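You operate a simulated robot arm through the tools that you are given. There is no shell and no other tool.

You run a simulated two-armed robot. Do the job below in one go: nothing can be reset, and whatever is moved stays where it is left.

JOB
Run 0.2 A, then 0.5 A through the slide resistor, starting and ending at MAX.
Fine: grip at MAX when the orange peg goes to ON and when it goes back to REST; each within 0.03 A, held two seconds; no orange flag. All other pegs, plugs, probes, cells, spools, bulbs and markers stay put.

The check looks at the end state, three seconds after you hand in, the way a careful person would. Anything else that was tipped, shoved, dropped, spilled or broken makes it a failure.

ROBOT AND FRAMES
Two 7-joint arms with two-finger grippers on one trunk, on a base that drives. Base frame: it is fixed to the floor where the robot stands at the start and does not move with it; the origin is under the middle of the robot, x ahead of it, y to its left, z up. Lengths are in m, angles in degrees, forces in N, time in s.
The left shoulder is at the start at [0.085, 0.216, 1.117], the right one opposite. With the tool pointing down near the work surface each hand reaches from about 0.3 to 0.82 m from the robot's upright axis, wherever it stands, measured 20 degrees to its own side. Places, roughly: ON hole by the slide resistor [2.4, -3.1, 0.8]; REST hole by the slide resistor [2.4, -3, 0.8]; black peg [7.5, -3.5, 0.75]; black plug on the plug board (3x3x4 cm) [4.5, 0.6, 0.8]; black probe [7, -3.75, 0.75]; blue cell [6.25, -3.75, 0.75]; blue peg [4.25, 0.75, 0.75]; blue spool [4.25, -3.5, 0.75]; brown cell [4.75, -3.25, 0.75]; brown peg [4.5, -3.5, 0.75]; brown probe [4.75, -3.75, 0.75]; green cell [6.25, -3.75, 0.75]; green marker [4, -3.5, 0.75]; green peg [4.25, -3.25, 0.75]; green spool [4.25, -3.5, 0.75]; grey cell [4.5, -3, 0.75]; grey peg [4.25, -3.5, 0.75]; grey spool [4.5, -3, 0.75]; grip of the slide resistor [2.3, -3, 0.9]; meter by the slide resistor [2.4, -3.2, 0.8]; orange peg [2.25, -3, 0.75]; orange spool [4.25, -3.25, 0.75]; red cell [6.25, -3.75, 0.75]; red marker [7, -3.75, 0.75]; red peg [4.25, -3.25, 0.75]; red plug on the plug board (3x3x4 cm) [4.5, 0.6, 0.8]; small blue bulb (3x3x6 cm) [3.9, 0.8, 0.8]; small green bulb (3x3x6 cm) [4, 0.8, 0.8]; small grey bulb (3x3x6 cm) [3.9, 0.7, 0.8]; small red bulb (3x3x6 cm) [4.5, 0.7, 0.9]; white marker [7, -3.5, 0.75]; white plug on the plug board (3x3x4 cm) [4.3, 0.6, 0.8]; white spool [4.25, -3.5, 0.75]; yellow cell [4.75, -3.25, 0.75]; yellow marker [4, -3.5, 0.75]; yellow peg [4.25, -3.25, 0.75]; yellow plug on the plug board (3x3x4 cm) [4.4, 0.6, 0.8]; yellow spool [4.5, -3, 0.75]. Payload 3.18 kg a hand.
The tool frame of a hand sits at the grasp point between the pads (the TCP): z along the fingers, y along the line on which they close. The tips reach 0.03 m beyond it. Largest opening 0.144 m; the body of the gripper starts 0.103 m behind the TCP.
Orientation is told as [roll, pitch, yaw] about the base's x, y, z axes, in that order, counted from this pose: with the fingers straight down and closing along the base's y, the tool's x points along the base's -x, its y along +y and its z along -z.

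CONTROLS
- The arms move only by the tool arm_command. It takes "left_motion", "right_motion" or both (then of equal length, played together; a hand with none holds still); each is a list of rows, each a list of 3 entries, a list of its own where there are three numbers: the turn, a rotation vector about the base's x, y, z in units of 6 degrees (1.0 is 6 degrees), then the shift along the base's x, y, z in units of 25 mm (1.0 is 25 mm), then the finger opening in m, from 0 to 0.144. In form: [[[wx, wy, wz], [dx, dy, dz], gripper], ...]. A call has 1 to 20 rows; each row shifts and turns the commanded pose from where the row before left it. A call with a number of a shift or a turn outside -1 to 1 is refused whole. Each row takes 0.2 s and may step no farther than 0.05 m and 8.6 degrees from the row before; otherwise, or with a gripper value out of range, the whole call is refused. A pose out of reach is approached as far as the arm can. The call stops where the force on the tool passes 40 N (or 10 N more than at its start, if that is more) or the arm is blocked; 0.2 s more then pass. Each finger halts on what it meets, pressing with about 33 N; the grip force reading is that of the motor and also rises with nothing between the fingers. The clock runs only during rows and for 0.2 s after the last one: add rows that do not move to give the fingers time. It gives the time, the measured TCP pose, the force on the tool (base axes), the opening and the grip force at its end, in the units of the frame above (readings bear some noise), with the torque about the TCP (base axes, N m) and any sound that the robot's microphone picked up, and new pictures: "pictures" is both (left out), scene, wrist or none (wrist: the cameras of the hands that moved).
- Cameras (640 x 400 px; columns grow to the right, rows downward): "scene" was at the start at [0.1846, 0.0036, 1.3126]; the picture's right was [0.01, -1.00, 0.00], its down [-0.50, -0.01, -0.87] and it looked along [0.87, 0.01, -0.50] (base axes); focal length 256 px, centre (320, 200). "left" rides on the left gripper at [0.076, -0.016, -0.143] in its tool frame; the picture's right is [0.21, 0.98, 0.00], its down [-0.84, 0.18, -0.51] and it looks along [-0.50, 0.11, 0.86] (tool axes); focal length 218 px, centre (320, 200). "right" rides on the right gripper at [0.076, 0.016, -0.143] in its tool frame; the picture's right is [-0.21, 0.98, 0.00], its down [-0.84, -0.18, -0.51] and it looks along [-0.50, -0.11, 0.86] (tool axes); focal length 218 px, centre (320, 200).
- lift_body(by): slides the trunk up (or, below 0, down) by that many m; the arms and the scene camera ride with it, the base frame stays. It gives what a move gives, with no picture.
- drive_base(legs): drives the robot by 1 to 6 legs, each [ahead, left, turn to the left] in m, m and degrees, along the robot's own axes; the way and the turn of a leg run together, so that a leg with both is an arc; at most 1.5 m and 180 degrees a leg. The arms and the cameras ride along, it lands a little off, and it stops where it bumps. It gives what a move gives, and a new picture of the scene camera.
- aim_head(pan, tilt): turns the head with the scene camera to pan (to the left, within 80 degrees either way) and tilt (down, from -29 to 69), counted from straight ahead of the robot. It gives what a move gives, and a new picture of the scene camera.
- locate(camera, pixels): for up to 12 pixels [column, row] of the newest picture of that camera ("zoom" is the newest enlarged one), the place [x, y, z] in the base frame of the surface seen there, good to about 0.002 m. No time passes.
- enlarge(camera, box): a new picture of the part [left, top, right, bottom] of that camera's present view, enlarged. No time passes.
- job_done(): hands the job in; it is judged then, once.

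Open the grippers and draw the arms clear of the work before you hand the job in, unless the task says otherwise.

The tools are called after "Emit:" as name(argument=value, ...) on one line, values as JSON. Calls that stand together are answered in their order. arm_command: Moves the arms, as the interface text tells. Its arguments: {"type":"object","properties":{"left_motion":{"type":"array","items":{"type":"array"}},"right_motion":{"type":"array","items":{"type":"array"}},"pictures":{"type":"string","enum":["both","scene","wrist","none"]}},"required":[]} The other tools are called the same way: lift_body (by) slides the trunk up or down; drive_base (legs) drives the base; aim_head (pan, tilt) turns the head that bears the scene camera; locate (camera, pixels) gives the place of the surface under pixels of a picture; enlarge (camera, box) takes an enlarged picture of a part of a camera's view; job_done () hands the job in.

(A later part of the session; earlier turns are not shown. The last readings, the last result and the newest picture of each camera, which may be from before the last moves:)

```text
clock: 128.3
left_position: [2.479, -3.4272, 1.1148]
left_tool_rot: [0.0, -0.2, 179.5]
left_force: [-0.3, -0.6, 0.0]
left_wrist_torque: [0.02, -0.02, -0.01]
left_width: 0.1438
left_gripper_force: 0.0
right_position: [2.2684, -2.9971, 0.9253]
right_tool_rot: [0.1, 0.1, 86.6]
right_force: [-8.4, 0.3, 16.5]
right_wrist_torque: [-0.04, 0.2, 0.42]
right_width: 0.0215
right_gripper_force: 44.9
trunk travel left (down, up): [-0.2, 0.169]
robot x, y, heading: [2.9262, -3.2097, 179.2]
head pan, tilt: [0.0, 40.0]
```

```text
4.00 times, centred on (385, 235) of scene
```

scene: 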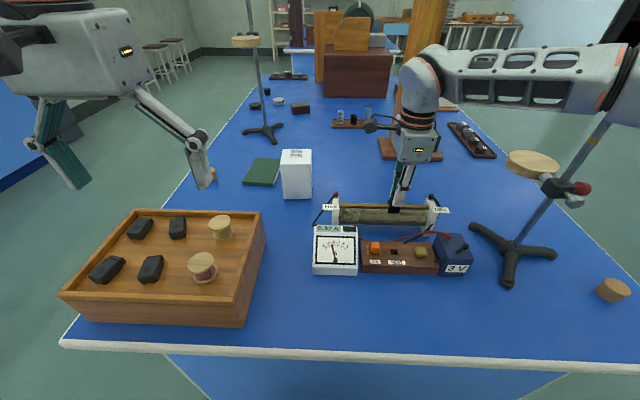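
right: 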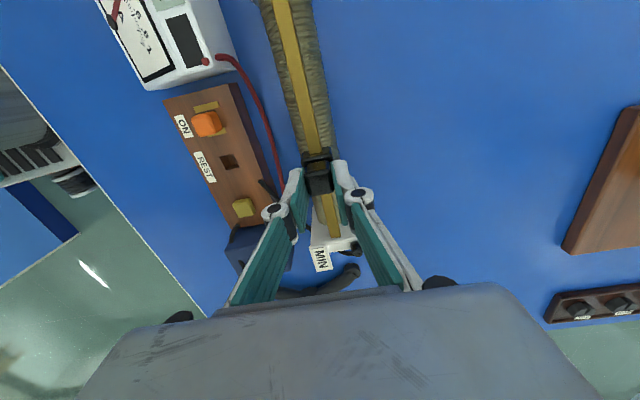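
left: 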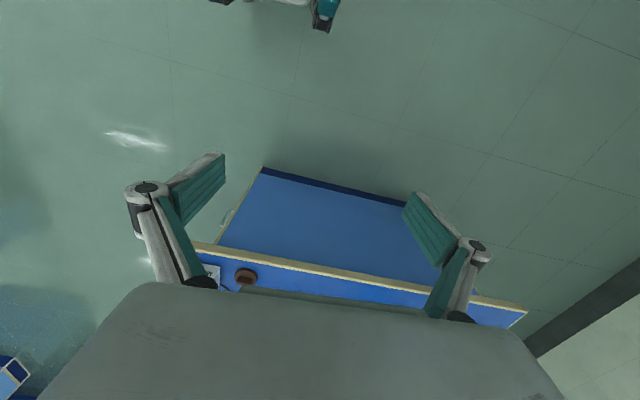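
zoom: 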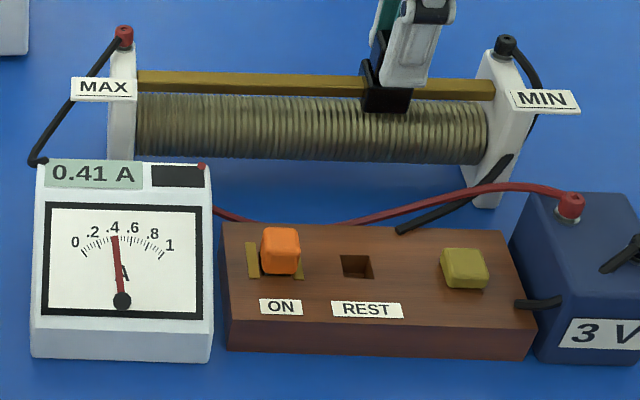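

The meter reads 0.41 A; about 11 mm remain. I slide 8.5 mm (also easing z by 1.5 mm) and read.

Emit:
arm_command(right_motion=[[[0, 0, 0], [0.0, 0.085, 0.03], 0.012], [[0, 0, 0], [0.0, 0.085, 0.03], 0.012], [[0, 0, 0], [0.0, 0.085, 0], 0.012], [[0, 0, 0], [0.0, 0.085, 0], 0.012], [[0, 0, 0], [0, 0, 0], 0.012], [[0, 0, 0], [0, 0, 0], 0.012]], pictures="none")

Emit:
enlarge(camera="scene", box=[305, 185, 465, 285])

```text
clock: 129.7
left_position: [2.4788, -3.4265, 1.1138]
left_tool_rot: [0.0, 0.0, 179.4]
left_force: [-0.2, -0.3, -0.6]
left_wrist_torque: [0.03, 0.0, 0.01]
left_width: 0.1441
left_gripper_force: 0.1
right_position: [2.2702, -2.9899, 0.924]
right_tool_rot: [-0.1, 0.1, 86.6]
right_force: [-4.3, 0.4, 0.9]
right_wrist_torque: [0.02, 0.14, 0.52]
right_width: 0.0221
right_gripper_force: 45.5
trunk travel left (down, up): [-0.2, 0.169]
robot x, y, heading: [2.923, -3.2074, 179.4]
head pan, tilt: [0.0, 40.0]
```

```text
4.00 times, centred on (385, 235) of scene
```

zoom: 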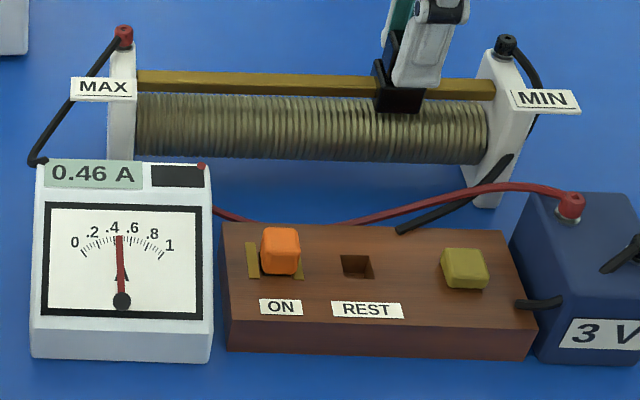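

The meter reads 0.46 A. I slide another 4 mm.

Emit:
arm_command(right_motion=[[[0, 0, 0], [0.003, 0.08, 0], 0.012], [[0, 0, 0], [0.003, 0.08, 0], 0.012], [[0, 0, 0], [0, 0, 0], 0.012], [[0, 0, 0], [0, 0, 0], 0.012]], pictures="none")

Emit:
enlarge(camera="scene", box=[305, 185, 465, 285])

```text
clock: 130.7
left_position: [2.4779, -3.4277, 1.1137]
left_tool_rot: [-0.1, 0.0, 179.5]
left_force: [0.4, -0.2, -0.2]
left_wrist_torque: [0.07, 0.02, 0.0]
left_width: 0.1441
left_gripper_force: 0.1
right_position: [2.2695, -2.9869, 0.9238]
right_tool_rot: [-0.1, -0.1, 86.5]
right_force: [0.5, -0.1, -9.3]
right_wrist_torque: [0.36, 0.03, 0.49]
right_width: 0.0217
right_gripper_force: 45.6
trunk travel left (down, up): [-0.2, 0.169]
robot x, y, heading: [2.9209, -3.2073, 179.1]
head pan, tilt: [0.0, 40.0]
```

```text
4.00 times, centred on (385, 235) of scene
```

zoom: 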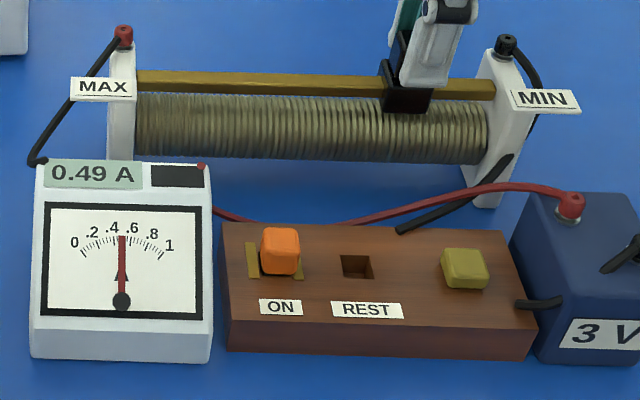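

The meter reads 0.49 A and the flag window is black. I nudge 0.75 mm more and hold for over three seconds.

Emit:
arm_command(right_motion=[[[0, 0, 0], [0, 0.03, 0], 0.012], [[0, 0, 0], [0, 0, 0], 0.012], [[0, 0, 0], [0, 0, 0], 0.012]], pictures="none")

Emit:
enlarge(camera="scene", box=[305, 215, 375, 280])

Emit:
arm_command(right_motion=[[[0, 0, 0], [0, 0, 0], 0.012], [[0, 0, 0], [0, 0, 0], 0.012], [[0, 0, 0], [0, 0, 0], 0.012], [[0, 0, 0], [0, 0, 0], 0.012], [[0, 0, 0], [0, 0, 0], 0.012], [[0, 0, 0], [0, 0, 0], 0.012], [[0, 0, 0], [0, 0, 0], 0.012], [[0, 0, 0], [0, 0, 0], 0.012], [[0, 0, 0], [0, 0, 0], 0.012], [[0, 0, 0], [0, 0, 0], 0.012], [[0, 0, 0], [0, 0, 0], 0.012], [[0, 0, 0], [0, 0, 0], 0.012], [[0, 0, 0], [0, 0, 0], 0.012], [[0, 0, 0], [0, 0, 0], 0.012], [[0, 0, 0], [0, 0, 0], 0.012]], pictures="none")

Emit:
enlarge(camera="scene", box=[305, 185, 465, 285])

```text
clock: 131.5
left_position: [2.478, -3.427, 1.1136]
left_tool_rot: [-0.1, 0.1, 179.4]
left_force: [0.4, -0.1, 0.2]
left_wrist_torque: [-0.02, -0.02, -0.01]
left_width: 0.1439
left_gripper_force: 0.0
right_position: [2.27, -2.9858, 0.9239]
right_tool_rot: [-0.2, 0.1, 86.6]
right_force: [1.4, -1.1, -11.1]
right_wrist_torque: [0.46, -0.04, 0.44]
right_width: 0.0217
right_gripper_force: 45.7
trunk travel left (down, up): [-0.2, 0.169]
robot x, y, heading: [2.9204, -3.2106, 179.4]
head pan, tilt: [0.0, 40.0]
```

```text
6.15 times, centred on (340, 248) of scene
```

zoom: 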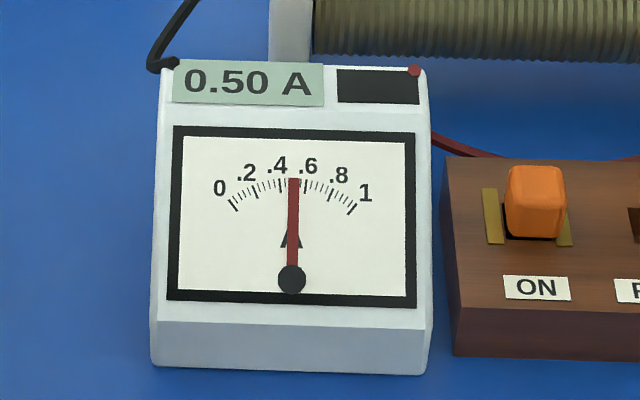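

```text
clock: 134.7
left_position: [2.4781, -3.4256, 1.1129]
left_tool_rot: [0.0, 0.0, 179.4]
left_force: [-0.4, -0.4, -0.8]
left_wrist_torque: [0.02, 0.0, 0.0]
left_width: 0.144
left_gripper_force: 0.0
right_position: [2.27, -2.9834, 0.9241]
right_tool_rot: [-0.2, 0.0, 86.5]
right_force: [6.6, -1.6, -18.7]
right_wrist_torque: [-0.01, -0.19, 0.44]
right_width: 0.0219
right_gripper_force: 45.5
trunk travel left (down, up): [-0.2, 0.169]
robot x, y, heading: [2.9208, -3.2101, 179.4]
head pan, tilt: [0.0, 40.0]
```

```text
4.00 times, centred on (385, 235) of scene
```

zoom: 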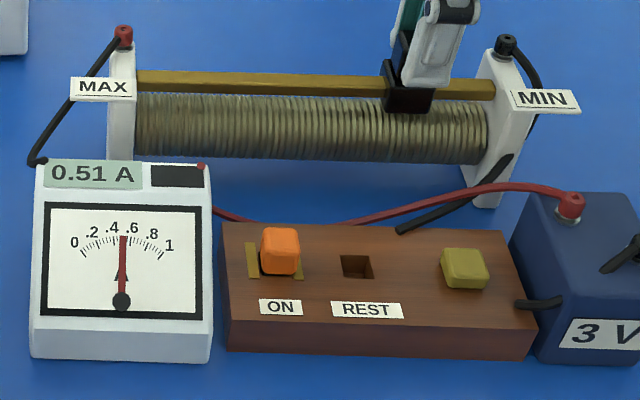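

0.50–0.51 A held for over three seconds with no flag. Now I slide back toward MAX, first 67 mm, and check the side forces.

Emit:
arm_command(right_motion=[[[0, 0, 0], [-0.01, -0.15, -0.03], 0.012], [[0, 0, 0], [-0.015, -0.25, 0], 0.012], [[0, 0, 0], [-0.018, -0.3, 0], 0.012], [[0, 0, 0], [-0.018, -0.3, 0], 0.012], [[0, 0, 0], [-0.018, -0.3, 0], 0.012], [[0, 0, 0], [-0.018, -0.3, 0], 0.012], [[0, 0, 0], [-0.018, -0.3, 0], 0.012], [[0, 0, 0], [-0.018, -0.3, 0], 0.012], [[0, 0, 0], [-0.018, -0.3, 0], 0.012], [[0, 0, 0], [-0.012, -0.2, 0], 0.012]], pictures="none")

Emit:
enlarge(camera="scene", box=[305, 185, 465, 285])

```text
clock: 136.9
left_position: [2.4768, -3.4256, 1.1138]
left_tool_rot: [0.0, -0.1, 179.3]
left_force: [-0.8, -0.5, -0.4]
left_wrist_torque: [-0.01, 0.03, 0.01]
left_width: 0.1438
left_gripper_force: 0.0
right_position: [2.2674, -3.0538, 0.9247]
right_tool_rot: [0.0, 0.0, 86.6]
right_force: [2.3, -1.8, -17.3]
right_wrist_torque: [0.18, -0.04, 0.29]
right_width: 0.0217
right_gripper_force: 44.5
trunk travel left (down, up): [-0.2, 0.169]
robot x, y, heading: [2.9211, -3.2042, 179.2]
head pan, tilt: [0.0, 40.0]
```

```text
4.00 times, centred on (385, 235) of scene
```

zoom: 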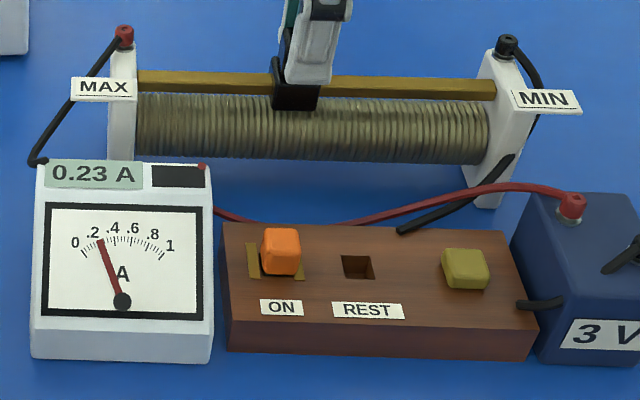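

Now at 0.23 A with only z loaded (-17 N). I slide 65 mm more, easing z by 1.5 mm.

Emit:
arm_command(right_motion=[[[0, 0, 0], [-0.012, -0.2, -0.03], 0.012], [[0, 0, 0], [-0.018, -0.3, -0.03], 0.012], [[0, 0, 0], [-0.018, -0.3, 0], 0.012], [[0, 0, 0], [-0.018, -0.3, 0], 0.012], [[0, 0, 0], [-0.018, -0.3, 0], 0.012], [[0, 0, 0], [-0.018, -0.3, 0], 0.012], [[0, 0, 0], [-0.018, -0.3, 0], 0.012], [[0, 0, 0], [-0.018, -0.3, 0], 0.012], [[0, 0, 0], [-0.018, -0.3, 0], 0.012]], pictures="none")

Emit:
enlarge(camera="scene", box=[305, 185, 465, 285])

```text
clock: 138.9
left_position: [2.48, -3.4281, 1.1136]
left_tool_rot: [0.0, -0.1, 179.4]
left_force: [0.2, 0.4, -0.3]
left_wrist_torque: [0.01, 0.02, -0.01]
left_width: 0.1441
left_gripper_force: 0.0
right_position: [2.2638, -3.1195, 0.9258]
right_tool_rot: [0.0, 0.2, 86.6]
right_force: [16.1, -1.9, -2.5]
right_wrist_torque: [0.08, -0.5, 0.35]
right_width: 0.022
right_gripper_force: 44.6
trunk travel left (down, up): [-0.2, 0.169]
robot x, y, heading: [2.9231, -3.2067, 179.5]
head pan, tilt: [0.0, 40.0]
```

```text
4.00 times, centred on (385, 235) of scene
```

zoom: 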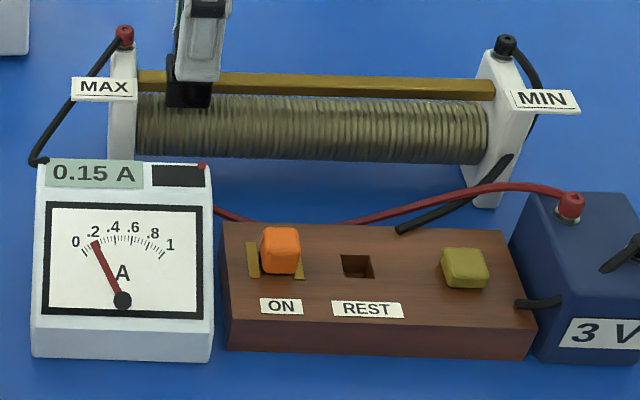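

x-force is +16 N, so I ease +2 mm in x and slide the last 12 mm, pressing about 3 mm onto the stop.

Emit:
arm_command(right_motion=[[[0, 0, 0], [0.04, -0.1, 0], 0.012], [[0, 0, 0], [0.04, -0.1, 0], 0.012], [[0, 0, 0], [-0.005, -0.1, 0], 0.012], [[0, 0, 0], [-0.005, -0.1, 0], 0.012], [[0, 0, 0], [-0.005, -0.1, 0], 0.012], [[0, 0, 0], [-0.005, -0.1, 0], 0.012], [[0, 0, 0], [0, 0, 0], 0.012]], pictures="none")

Emit:
enlarge(camera="scene", box=[305, 185, 465, 285])

```text
clock: 140.5
left_position: [2.4785, -3.4252, 1.1135]
left_tool_rot: [0.1, 0.0, 179.5]
left_force: [0.3, -0.6, 0.7]
left_wrist_torque: [0.0, 0.0, 0.01]
left_width: 0.1439
left_gripper_force: 0.2
right_position: [2.2632, -3.1305, 0.9237]
right_tool_rot: [0.3, 0.1, 86.5]
right_force: [-9.3, 8.4, 10.3]
right_wrist_torque: [0.02, 0.33, 0.63]
right_width: 0.0217
right_gripper_force: 45.2
trunk travel left (down, up): [-0.2, 0.169]
robot x, y, heading: [2.9232, -3.2075, 179.5]
head pan, tilt: [0.0, 40.0]
```

```text
4.00 times, centred on (385, 235) of scene
```

zoom: 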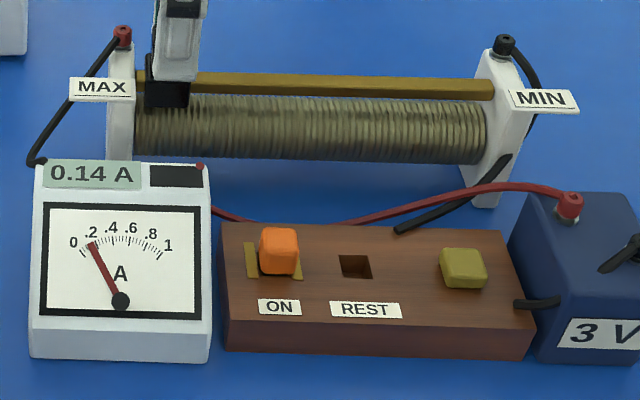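

y-force is now +8 N at 0.14 A, i.e. on the stop. I press 2.5 mm more to make sure.

Emit:
arm_command(right_motion=[[[0, 0, 0], [-0.02, -0.1, 0.02], 0.012], [[0, 0, 0], [0, 0, 0], 0.012], [[0, 0, 0], [0, 0, 0], 0.012]], pictures="none")

Emit:
enlarge(camera="scene", box=[305, 180, 385, 230])

```text
clock: 141.3
left_position: [2.4776, -3.424, 1.1144]
left_tool_rot: [0.0, -0.1, 179.3]
left_force: [-1.0, -0.1, -1.4]
left_wrist_torque: [-0.02, -0.03, -0.02]
left_width: 0.1439
left_gripper_force: 0.1
right_position: [2.2625, -3.1311, 0.9247]
right_tool_rot: [0.2, 0.0, 86.4]
right_force: [-6.3, 28.0, 14.9]
right_wrist_torque: [0.58, 0.01, 0.48]
right_width: 0.0219
right_gripper_force: 44.8
trunk travel left (down, up): [-0.2, 0.169]
robot x, y, heading: [2.9241, -3.2066, 179.1]
head pan, tilt: [0.0, 40.0]
```

```text
8.00 times, centred on (345, 205) of scene
```

zoom: 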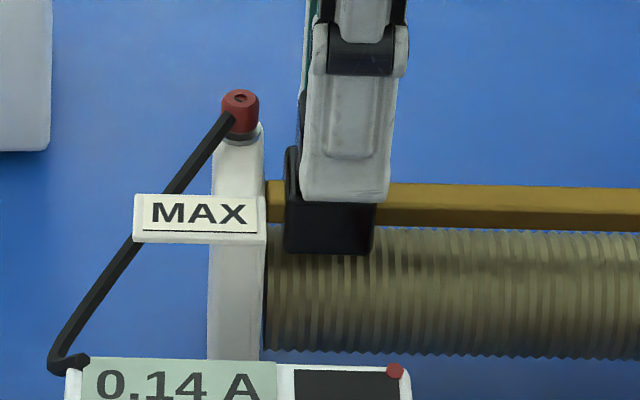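

Force rose to 28 N with no motion, so the grip is on the MAX stop. I relieve the push before letting go.

Emit:
arm_command(right_motion=[[[0, 0, 0], [0, 0.1, 0.04], 0.012], [[0, 0, 0], [-0.02, 0.1, 0.04], 0.012], [[0, 0, 0], [0, 0, 0], 0.012], [[0, 0, 0], [0, 0, 0], 0.012]], pictures="none")

```text
clock: 142.3
left_position: [2.4774, -3.4267, 1.1138]
left_tool_rot: [0.0, 0.1, 179.4]
left_force: [-0.5, -0.2, 0.5]
left_wrist_torque: [-0.01, -0.02, 0.0]
left_width: 0.1442
left_gripper_force: 0.0
right_position: [2.2624, -3.1311, 0.9249]
right_tool_rot: [0.1, 0.0, 86.9]
right_force: [-14.9, 2.5, 1.1]
right_wrist_torque: [0.64, 0.66, 0.29]
right_width: 0.0218
right_gripper_force: 45.1
trunk travel left (down, up): [-0.2, 0.169]
robot x, y, heading: [2.924, -3.2104, 179.5]
head pan, tilt: [0.0, 40.0]
```

The y-push is down to 2.5 N. I open the fingers and lift straight up.

Emit:
arm_command(right_motion=[[[0, 0, 0], [0, 0, 0], 0.025], [[0, 0, 0], [0, 0, 0], 0.035], [[0, 0, 0], [0, 0, 0], 0.045], [[0, 0, 0], [0, 0, 0], 0.045], [[0, 0, 0], [0, 0, 0], 0.045], [[0, 0, 0], [0, 0, 0.4], 0.045], [[0, 0, 0], [0, 0, 0.8], 0.045], [[0, 0, 0], [0, 0, 0.9], 0.045], [[0, 0, 0], [0, 0, 0.9], 0.045], [[0, 0, 0], [0, 0, 0], 0.045]])

Emit:
enlarge(camera="scene", box=[305, 185, 465, 285])

Emit:
locate(camera="zoom", pixels=[[280, 240], [267, 245], [293, 243], [280, 262], [265, 240], [171, 35], [160, 35], [183, 35], [345, 258], [370, 258], [345, 280], [372, 280]])

```text
clock: 144.5
left_position: [2.4775, -3.4261, 1.1148]
left_tool_rot: [0.0, 0.1, 179.5]
left_force: [-0.2, 0.3, -0.2]
left_wrist_torque: [-0.01, -0.02, 0.01]
left_width: 0.1442
left_gripper_force: 0.1
right_position: [2.2632, -3.1292, 0.9987]
right_tool_rot: [0.1, -0.1, 86.6]
right_force: [0.3, -0.3, -0.1]
right_wrist_torque: [0.0, 0.0, 0.0]
right_width: 0.0449
right_gripper_force: 0.0
trunk travel left (down, up): [-0.2, 0.169]
robot x, y, heading: [2.9238, -3.2119, 179.4]
head pan, tilt: [0.0, 40.0]
```

scene: 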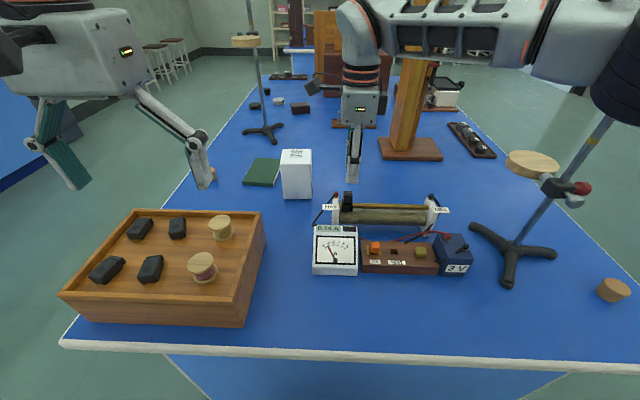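
right: 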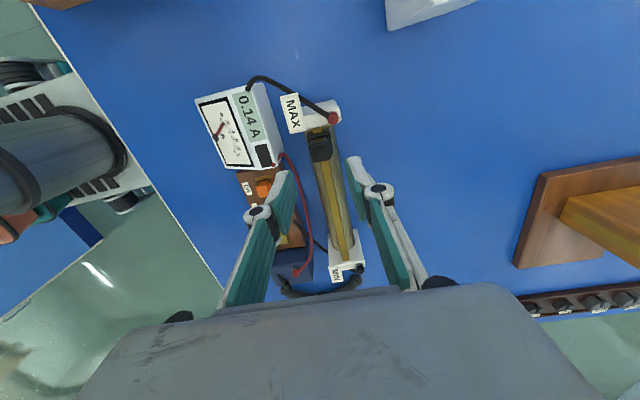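

```text
4.00 times, centred on (385, 235) of scene
```

zoom: 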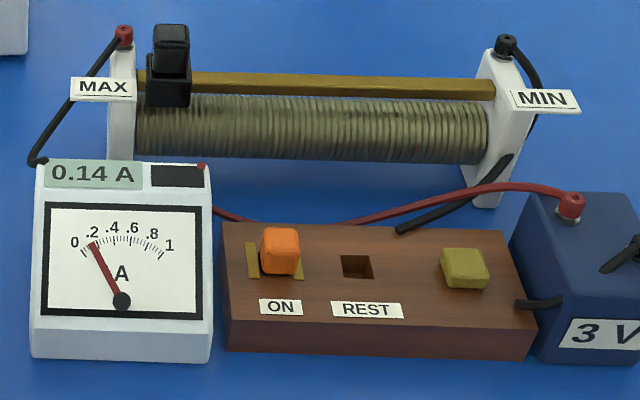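

```text
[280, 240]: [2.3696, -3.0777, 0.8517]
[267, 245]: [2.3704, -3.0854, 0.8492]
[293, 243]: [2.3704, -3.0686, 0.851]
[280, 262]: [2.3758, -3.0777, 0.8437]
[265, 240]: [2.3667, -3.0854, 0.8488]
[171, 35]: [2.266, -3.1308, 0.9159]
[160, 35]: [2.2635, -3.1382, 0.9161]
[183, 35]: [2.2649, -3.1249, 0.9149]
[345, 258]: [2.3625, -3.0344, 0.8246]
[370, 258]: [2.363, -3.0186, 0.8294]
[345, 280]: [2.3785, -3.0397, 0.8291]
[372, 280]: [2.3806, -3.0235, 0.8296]
```

The grip is at MAX and the meter is at 0.14 A; the peg in ON is centred near (2.367,-3.077). I move over the peg and stop with tips above it to check.

Emit:
arm_command(right_motion=[[[0, 0, 0], [0.5, 0.25, 0], 0.045], [[0, 0, 0], [0.9, 0.46, 0], 0.045], [[0, 0, 0], [0.9, 0.46, 0], 0.045], [[0, 0, 0], [0.92, 0.46, 0], 0.045], [[0, 0, 0], [0.93, 0.46, 0], 0.045], [[0, 0, 0], [0, 0, -0.9], 0.045], [[0, 0, 0], [0, 0, -0.9], 0.045], [[0, 0, 0], [0, 0, -0.9], 0.045], [[0, 0, 0], [0, 0, 0], 0.045], [[0, 0, 0], [0, 0, 0], 0.045]])

Emit:
enlarge(camera="right", box=[250, 100, 390, 220])

Emit:
locate(camera="right", pixels=[[290, 175], [345, 165], [319, 153], [312, 153], [326, 153], [319, 147], [319, 160]])

```text
clock: 146.7
left_position: [2.4787, -3.4272, 1.1143]
left_tool_rot: [0.1, 0.0, 179.4]
left_force: [1.0, 0.0, 0.6]
left_wrist_torque: [-0.02, -0.02, 0.01]
left_width: 0.144
left_gripper_force: 0.0
right_position: [2.3695, -3.0795, 0.9322]
right_tool_rot: [0.0, -0.1, 86.7]
right_force: [-0.7, -0.2, -0.6]
right_wrist_torque: [0.01, 0.02, 0.01]
right_width: 0.0446
right_gripper_force: 0.0
trunk travel left (down, up): [-0.2, 0.169]
robot x, y, heading: [2.9232, -3.2111, 179.5]
head pan, tilt: [0.0, 40.0]
```

scene: 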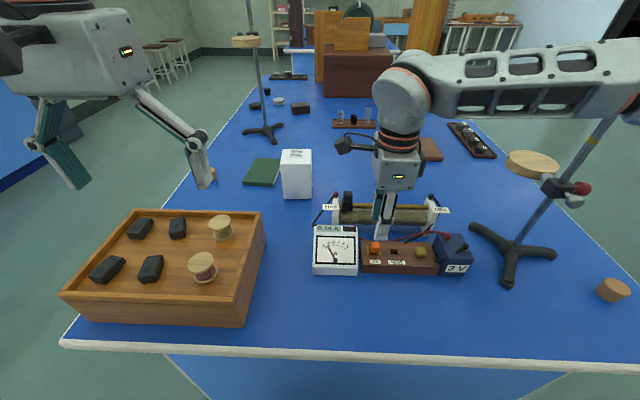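
right: 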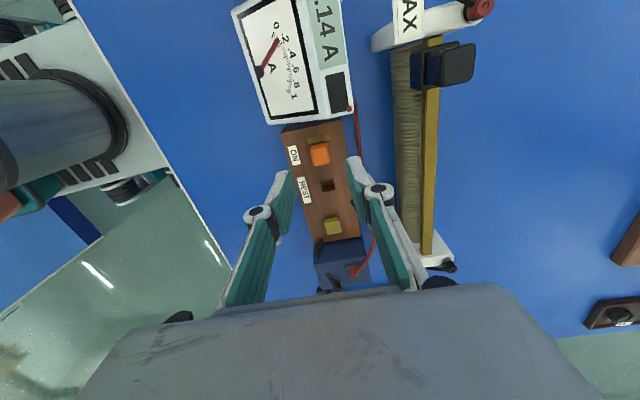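

```text
3.33 times, centred on (320, 160) of right
```

zoom: 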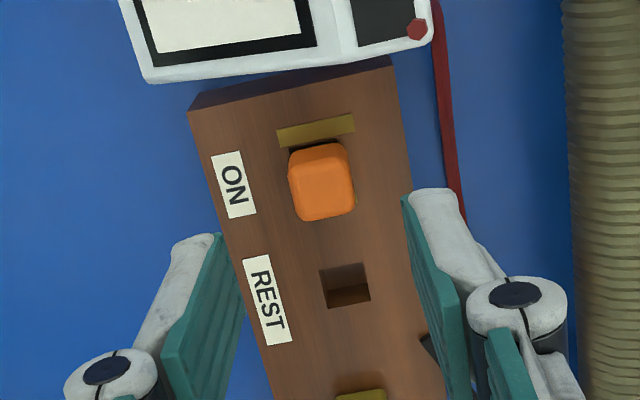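

```text
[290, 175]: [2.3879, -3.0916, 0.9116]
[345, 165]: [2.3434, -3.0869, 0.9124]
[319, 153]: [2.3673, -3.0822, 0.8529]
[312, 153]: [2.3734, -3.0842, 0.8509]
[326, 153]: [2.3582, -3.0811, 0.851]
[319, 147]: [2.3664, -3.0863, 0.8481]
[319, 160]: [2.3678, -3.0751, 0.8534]
```

Fingers straddle the peg within 1–2 mm. I lower 70 mm, close, and check the grip.

Emit:
arm_command(right_motion=[[[0, 0, 0], [-0.03, 0.03, -0.8], 0.045], [[0, 0, 0], [0, 0, -0.8], 0.045], [[0, 0, 0], [0, 0, -0.7], 0.045], [[0, 0, 0], [0, 0, -0.52], 0.045], [[0, 0, 0], [0, 0, 0], 0.045], [[0, 0, 0], [0, 0, 0], 0.045], [[0, 0, 0], [0, 0, 0], 0.03], [[0, 0, 0], [0, 0, 0], 0.02], [[0, 0, 0], [0, 0, 0], 0.0], [[0, 0, 0], [0, 0, 0], 0.0], [[0, 0, 0], [0, 0, 0], 0.0]])

Emit:
enlarge(camera="right", box=[250, 110, 390, 220])

Emit:
enlarge(camera="scene", box=[305, 195, 425, 275])

```text
clock: 149.1
left_position: [2.4789, -3.4259, 1.1152]
left_tool_rot: [0.0, 0.0, 179.4]
left_force: [-0.1, 0.1, -0.7]
left_wrist_torque: [0.01, 0.0, 0.02]
left_width: 0.144
left_gripper_force: 0.0
right_position: [2.3672, -3.0788, 0.8615]
right_tool_rot: [0.1, 0.0, 86.5]
right_force: [0.8, 0.3, -0.5]
right_wrist_torque: [-0.02, 0.01, -0.01]
right_width: 0.0188
right_gripper_force: 33.1
trunk travel left (down, up): [-0.2, 0.169]
robot x, y, heading: [2.9254, -3.2064, 179.2]
head pan, tilt: [0.0, 40.0]
```

scene: 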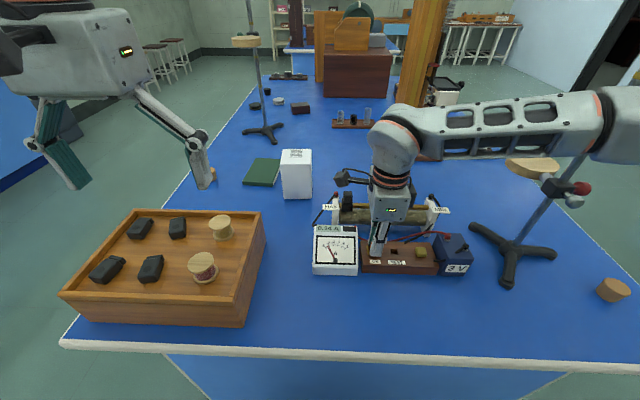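
right: 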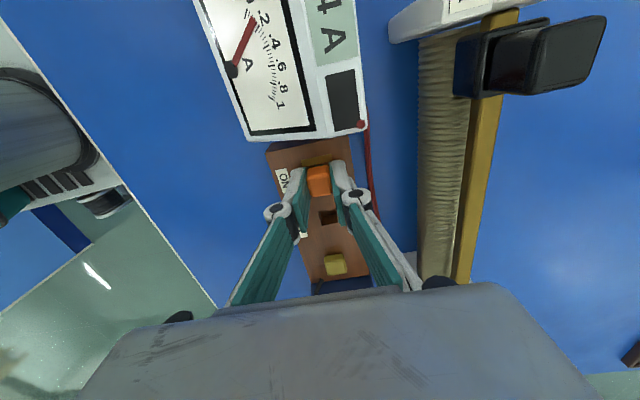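

```text
3.64 times, centred on (320, 165) of right
```

zoom: 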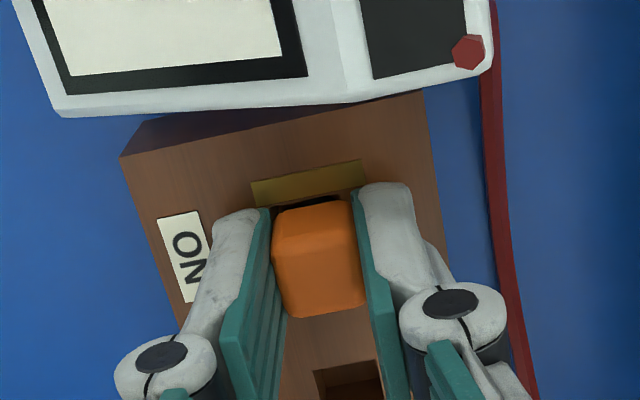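

```text
5.00 times, centred on (365, 235) of scene
```

zoom: 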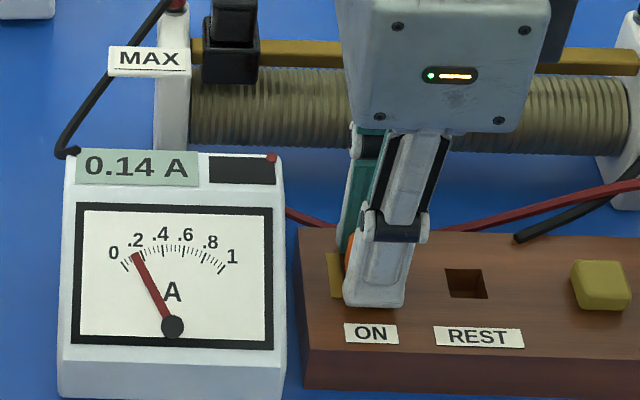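

The peg is gripped squarely (width 0.0188). I lift it slowly by 40 mm.

Emit:
arm_command(right_motion=[[[0, 0, 0], [0, 0, 0.05], 0.0], [[0, 0, 0], [0, 0, 0.05], 0.0], [[0, 0, 0], [0, 0, 0.06], 0.0], [[0, 0, 0], [0, 0, 0.08], 0.0], [[0, 0, 0], [0, 0, 0.1], 0.0], [[0, 0, 0], [0, 0, 0.1], 0.0], [[0, 0, 0], [0, 0, 0.1], 0.0], [[0, 0, 0], [0, 0, 0.1], 0.0], [[0, 0, 0], [0, 0, 0.1], 0.0], [[0, 0, 0], [0, 0, 0.1], 0.0], [[0, 0, 0], [0, 0, 0.1], 0.0], [[0, 0, 0], [0, 0, 0.1], 0.0], [[0, 0, 0], [0, 0, 0.1], 0.0], [[0, 0, 0], [0, 0, 0.1], 0.0], [[0, 0, 0], [0, 0, 0.1], 0.0], [[0, 0, 0], [0, 0, 0.1], 0.0], [[0, 0, 0], [0, 0, 0.1], 0.0], [[0, 0, 0], [0, 0, 0.1], 0.0], [[0, 0, 0], [0, 0, 0.06], 0.0], [[0, 0, 0], [0, 0, 0], 0.0]])

Emit:
enlarge(camera="scene", box=[305, 195, 425, 275])

Emit:
enlarge(camera="right", box=[250, 80, 390, 220])

```text
clock: 153.3
left_position: [2.4773, -3.427, 1.1135]
left_tool_rot: [0.0, 0.1, 179.4]
left_force: [0.1, -0.3, 0.9]
left_wrist_torque: [0.03, -0.01, 0.01]
left_width: 0.1439
left_gripper_force: 0.1
right_position: [2.3663, -3.0758, 0.9053]
right_tool_rot: [0.0, 0.0, 86.7]
right_force: [0.9, 0.4, -0.9]
right_wrist_torque: [0.0, -0.01, -0.04]
right_width: 0.0189
right_gripper_force: 32.8
trunk travel left (down, up): [-0.2, 0.169]
robot x, y, heading: [2.9269, -3.2071, 179.2]
head pan, tilt: [0.0, 40.0]
```

scene: 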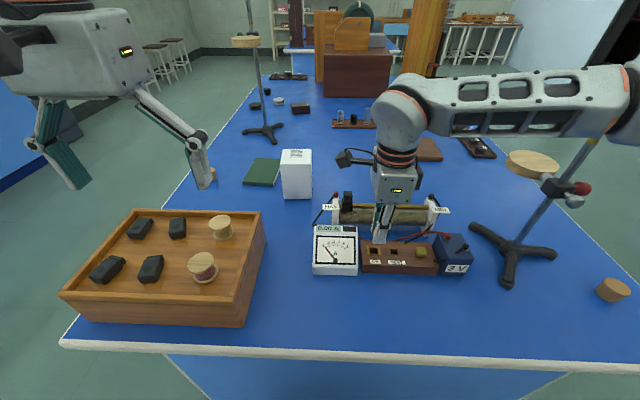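
right: 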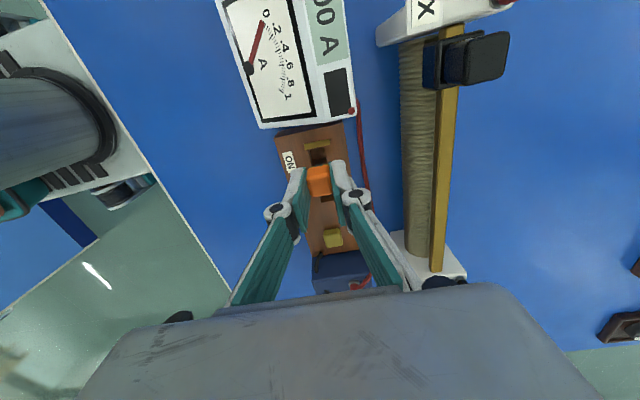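

```text
5.00 times, centred on (365, 235) of scene
```

zoom: 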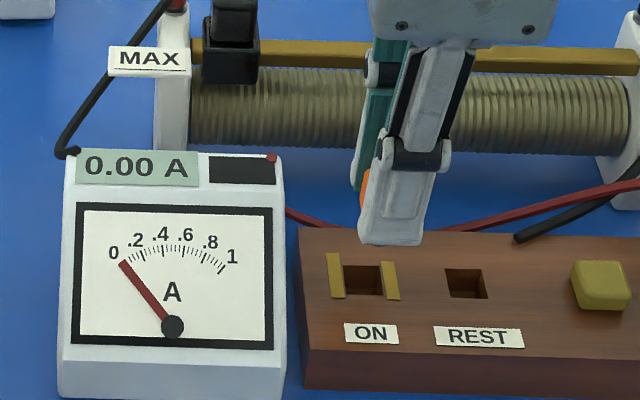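

```text
2.86 times, centred on (320, 150) of right
```

zoom: 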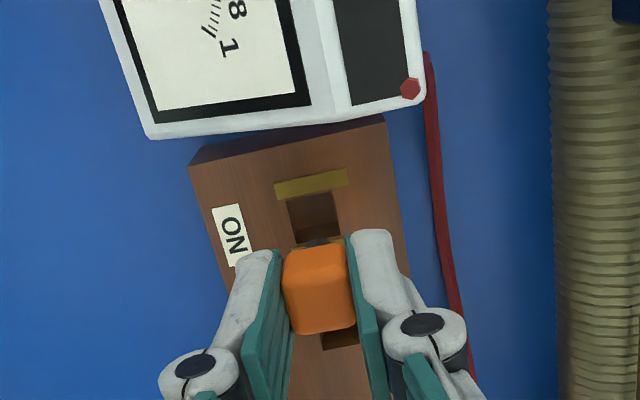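

The peg is out of ON and the meter reads 0.00 A. I move it slowly (+3.0,+46.5) mm to hang above REST.

Emit:
arm_command(right_motion=[[[0, 0, 0], [0, 0.08, 0], 0.0], [[0, 0, 0], [0.01, 0.16, 0], 0.0], [[0, 0, 0], [0.015, 0.22, 0], 0.0], [[0, 0, 0], [0.015, 0.22, 0], 0.0], [[0, 0, 0], [0.02, 0.25, 0], 0.0], [[0, 0, 0], [0.02, 0.25, 0], 0.0], [[0, 0, 0], [0.015, 0.22, 0], 0.0], [[0, 0, 0], [0.015, 0.22, 0], 0.0], [[0, 0, 0], [0.01, 0.16, 0], 0.0], [[0, 0, 0], [0, 0.08, 0], 0.0], [[0, 0, 0], [0, 0, 0], 0.0], [[0, 0, 0], [0, 0, 0], 0.0]])

Emit:
enlarge(camera="scene", box=[345, 195, 425, 265])

Emit:
enlarge(camera="right", box=[280, 120, 360, 200])

Emit:
locate(camera="zoom", pixels=[[310, 320], [310, 360], [270, 360], [350, 350], [320, 306], [300, 308], [340, 303], [265, 150], [345, 135], [275, 215], [355, 200], [315, 380]])

```text
clock: 155.9
left_position: [2.4788, -3.4264, 1.1137]
left_tool_rot: [0.0, 0.0, 179.4]
left_force: [-0.3, 0.1, 0.4]
left_wrist_torque: [-0.01, 0.03, -0.02]
left_width: 0.1443
left_gripper_force: 0.1
right_position: [2.3696, -3.0301, 0.9053]
right_tool_rot: [0.1, 0.0, 86.6]
right_force: [-0.6, 1.0, 0.0]
right_wrist_torque: [0.01, 0.0, -0.01]
right_width: 0.0191
right_gripper_force: 33.3
trunk travel left (down, up): [-0.2, 0.169]
robot x, y, heading: [2.9228, -3.2121, 179.2]
head pan, tilt: [0.0, 40.0]
```

scene: 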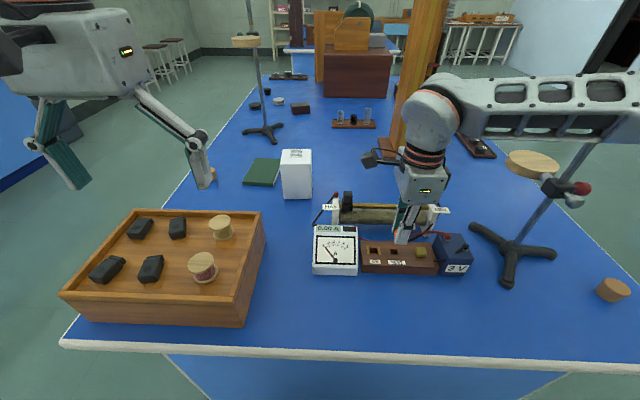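
right: 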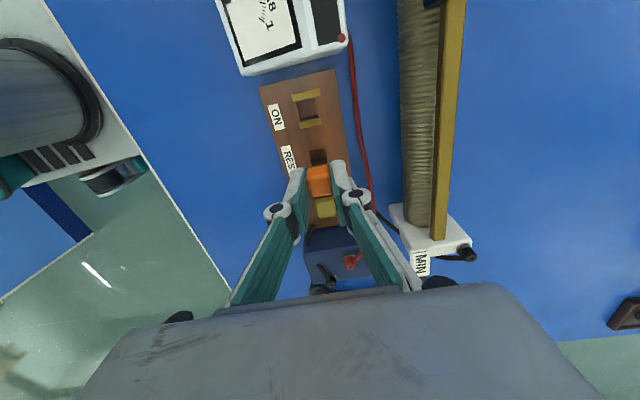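

```text
5.71 times, centred on (385, 230) of scene
```

zoom: 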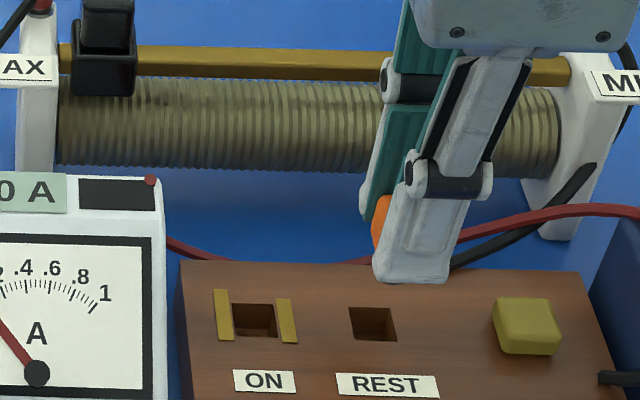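

```text
5.00 times, centred on (320, 160) of right
```

zoom: 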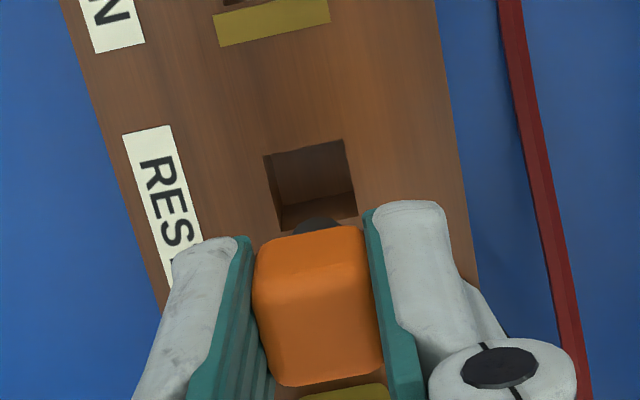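

```text
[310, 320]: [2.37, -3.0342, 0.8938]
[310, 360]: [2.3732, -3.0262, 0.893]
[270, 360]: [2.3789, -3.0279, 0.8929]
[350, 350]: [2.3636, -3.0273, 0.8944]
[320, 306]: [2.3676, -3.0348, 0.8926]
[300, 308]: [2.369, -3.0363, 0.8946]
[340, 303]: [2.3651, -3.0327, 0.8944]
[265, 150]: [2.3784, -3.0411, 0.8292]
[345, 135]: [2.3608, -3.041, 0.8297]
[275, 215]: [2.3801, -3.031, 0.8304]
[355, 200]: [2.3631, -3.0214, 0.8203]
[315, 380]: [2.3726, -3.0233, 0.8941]
```

Peg centre (2.369,-3.0308) is over the REST hole (2.3696,-3.0318). I shift -0.75 mm in y and lower slowly by 30 mm.

Emit:
arm_command(right_motion=[[[0, 0, 0], [0.01, -0.03, 0], 0.0], [[0, 0, 0], [0, 0, -0.06], 0.0], [[0, 0, 0], [0, 0, -0.1], 0.0], [[0, 0, 0], [0, 0, -0.1], 0.0], [[0, 0, 0], [0, 0, -0.1], 0.0], [[0, 0, 0], [0, 0, -0.1], 0.0], [[0, 0, 0], [0, 0, -0.1], 0.0], [[0, 0, 0], [0, 0, -0.1], 0.0], [[0, 0, 0], [0, 0, -0.1], 0.0], [[0, 0, 0], [0, 0, -0.1], 0.0], [[0, 0, 0], [0, 0, -0.1], 0.0], [[0, 0, 0], [0, 0, -0.1], 0.0], [[0, 0, 0], [0, 0, -0.1], 0.0], [[0, 0, 0], [0, 0, -0.04], 0.0]], pictures="none")

Emit:
enlarge(camera="right", box=[270, 110, 370, 200])

Emit:
enlarge(camera="scene", box=[345, 205, 425, 265])

```text
clock: 158.9
left_position: [2.4784, -3.4252, 1.1133]
left_tool_rot: [0.0, 0.0, 179.4]
left_force: [0.0, 0.0, 0.9]
left_wrist_torque: [0.0, 0.02, -0.03]
left_width: 0.144
left_gripper_force: 0.1
right_position: [2.37, -3.0309, 0.8755]
right_tool_rot: [0.0, 0.0, 86.6]
right_force: [-1.6, -0.3, -0.1]
right_wrist_torque: [0.0, -0.02, -0.01]
right_width: 0.0191
right_gripper_force: 32.9
trunk travel left (down, up): [-0.2, 0.169]
robot x, y, heading: [2.9235, -3.2083, 179.4]
head pan, tilt: [0.0, 40.0]
```

```text
4.44 times, centred on (320, 155) of right
```

zoom: 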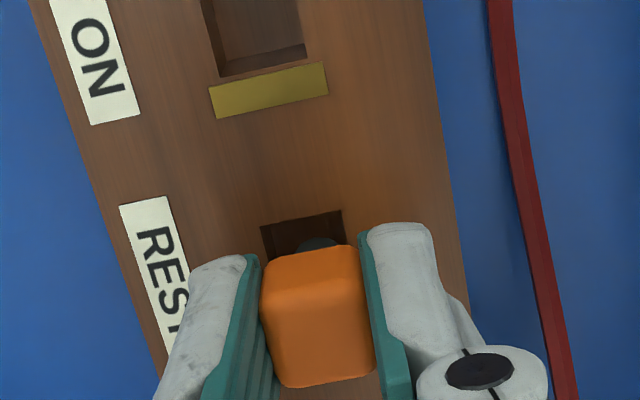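

```text
6.67 times, centred on (385, 235) of scene
```

zoom: 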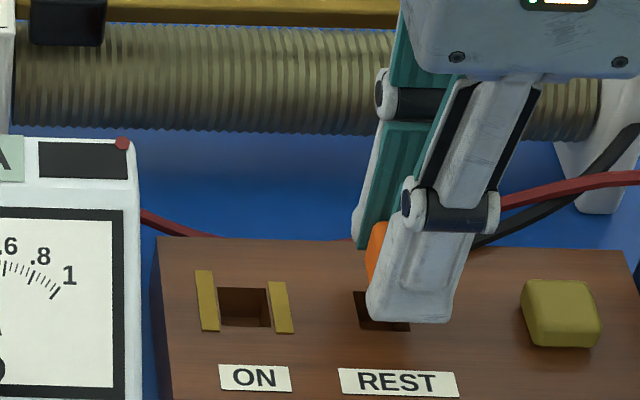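

The shank is going into REST without force. I lower the last 14 mm and read the force.

Emit:
arm_command(right_motion=[[[0, 0, 0], [0, 0, -0.08], 0.0], [[0, 0, 0], [0, 0, -0.08], 0.0], [[0, 0, 0], [0, 0, -0.08], 0.0], [[0, 0, 0], [0, 0, -0.08], 0.0], [[0, 0, 0], [0, 0, -0.08], 0.0], [[0, 0, 0], [0, 0, -0.08], 0.0], [[0, 0, 0], [0, 0, -0.06], 0.0], [[0, 0, 0], [0, 0, 0], 0.0]], pictures="none")

Emit:
enlarge(camera="right", box=[270, 110, 370, 200])

Emit:
enlarge(camera="scene", box=[345, 205, 425, 265])

```text
clock: 160.7
left_position: [2.4787, -3.4271, 1.115]
left_tool_rot: [0.1, 0.1, 179.5]
left_force: [-0.9, 0.4, 1.4]
left_wrist_torque: [0.0, 0.0, 0.0]
left_width: 0.1441
left_gripper_force: 0.1
right_position: [2.369, -3.0298, 0.8632]
right_tool_rot: [0.2, 0.1, 86.6]
right_force: [-0.1, 2.0, 2.5]
right_wrist_torque: [0.0, -0.01, -0.03]
right_width: 0.0188
right_gripper_force: 32.7
trunk travel left (down, up): [-0.2, 0.169]
robot x, y, heading: [2.9207, -3.2122, 179.3]
head pan, tilt: [0.0, 40.0]
```

```text
4.44 times, centred on (320, 155) of right
```

zoom: 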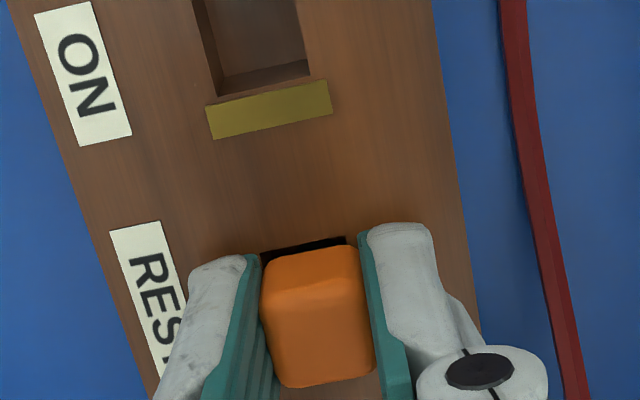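

```text
6.67 times, centred on (385, 235) of scene
```

zoom: 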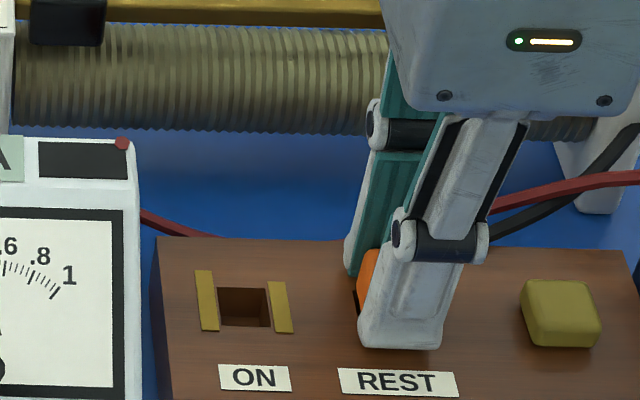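

The peg has bottomed in REST (z-force 2.5 N). I open the fingers gently and lift off.

Emit:
arm_command(right_motion=[[[0, 0, 0], [0, 0, -0.02], 0.0], [[0, 0, 0], [0, 0, 0], 0.02], [[0, 0, 0], [0, 0, 0], 0.025], [[0, 0, 0], [0, 0, 0], 0.035], [[0, 0, 0], [0, 0, 0], 0.045], [[0, 0, 0], [0, 0, 0], 0.045], [[0, 0, 0], [0, 0, 0.2], 0.045], [[0, 0, 0], [0, 0, 0.4], 0.045], [[0, 0, 0], [0, 0, 0.8], 0.045], [[0, 0, 0], [0, 0, 0.9], 0.045], [[0, 0, 0], [0, 0, 0.9], 0.045], [[0, 0, 0], [0, 0, 0.9], 0.045], [[0, 0, 0], [0, 0, 0.9], 0.045], [[0, 0, 0], [0, 0, 0], 0.045]])

Emit:
enlarge(camera="scene", box=[305, 185, 465, 285])

Emit:
locate(camera="zoom", pixels=[[361, 240], [361, 260], [346, 245], [377, 245], [171, 35], [160, 35], [183, 35]])

```text
clock: 163.7
left_position: [2.4781, -3.4263, 1.1142]
left_tool_rot: [-0.1, -0.1, 179.5]
left_force: [-0.1, -0.2, 0.3]
left_wrist_torque: [-0.01, -0.01, -0.06]
left_width: 0.1442
left_gripper_force: 0.0
right_position: [2.3683, -3.0311, 0.9877]
right_tool_rot: [0.0, 0.0, 86.6]
right_force: [-0.4, -0.5, 0.4]
right_wrist_torque: [0.01, 0.03, 0.01]
right_width: 0.0449
right_gripper_force: 0.0
trunk travel left (down, up): [-0.2, 0.169]
robot x, y, heading: [2.9214, -3.2075, 179.2]
head pan, tilt: [0.0, 40.0]
```

scene: 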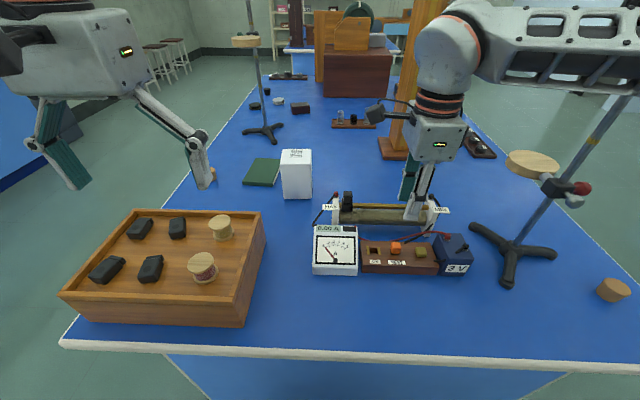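
right: 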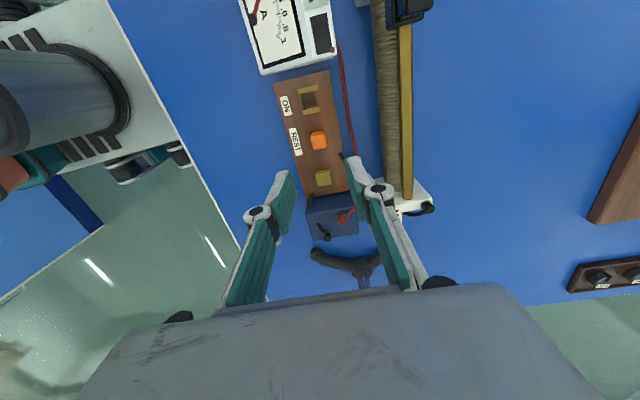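

```text
4.00 times, centred on (385, 235) of scene
```

zoom: 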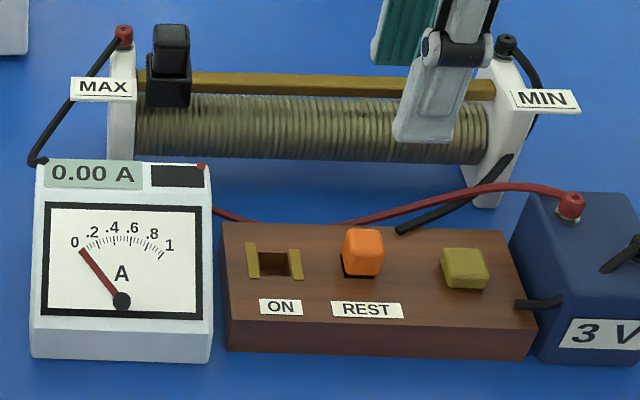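

```text
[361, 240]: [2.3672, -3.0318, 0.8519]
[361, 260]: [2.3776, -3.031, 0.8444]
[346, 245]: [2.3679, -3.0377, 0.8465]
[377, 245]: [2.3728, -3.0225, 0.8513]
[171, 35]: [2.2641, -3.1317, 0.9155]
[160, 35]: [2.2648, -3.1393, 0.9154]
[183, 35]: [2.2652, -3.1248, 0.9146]
```

The peg is back in REST at top z 0.852 with the meter at 0.00 A and the grip at MAX. I look closer to check that the peg is fully seated and upright.

Emit:
enlarge(camera="scene", box=[365, 225, 425, 265])

Emit:
locate(camera="zoom", pixels=[[320, 185], [300, 205], [350, 205], [325, 215], [325, 250], [325, 275], [285, 200], [370, 200]])

Emit:
enlarge(camera="right", box=[270, 70, 370, 200])

```text
10.00 times, centred on (395, 245) of scene
```

zoom: 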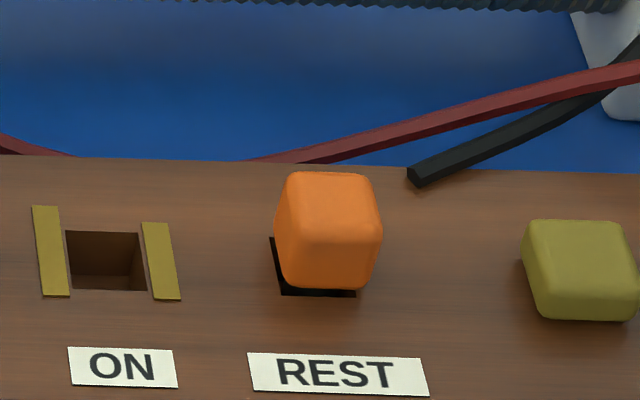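

```text
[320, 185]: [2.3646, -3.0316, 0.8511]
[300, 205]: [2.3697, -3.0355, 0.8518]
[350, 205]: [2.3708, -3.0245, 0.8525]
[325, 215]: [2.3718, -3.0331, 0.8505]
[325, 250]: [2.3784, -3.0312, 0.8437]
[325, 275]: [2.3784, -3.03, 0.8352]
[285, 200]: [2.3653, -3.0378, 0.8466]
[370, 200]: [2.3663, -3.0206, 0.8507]
```

```text
3.08 times, centred on (320, 135) of right
```

zoom: 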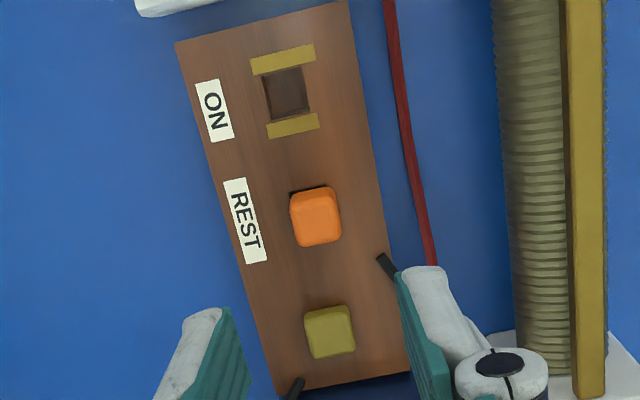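

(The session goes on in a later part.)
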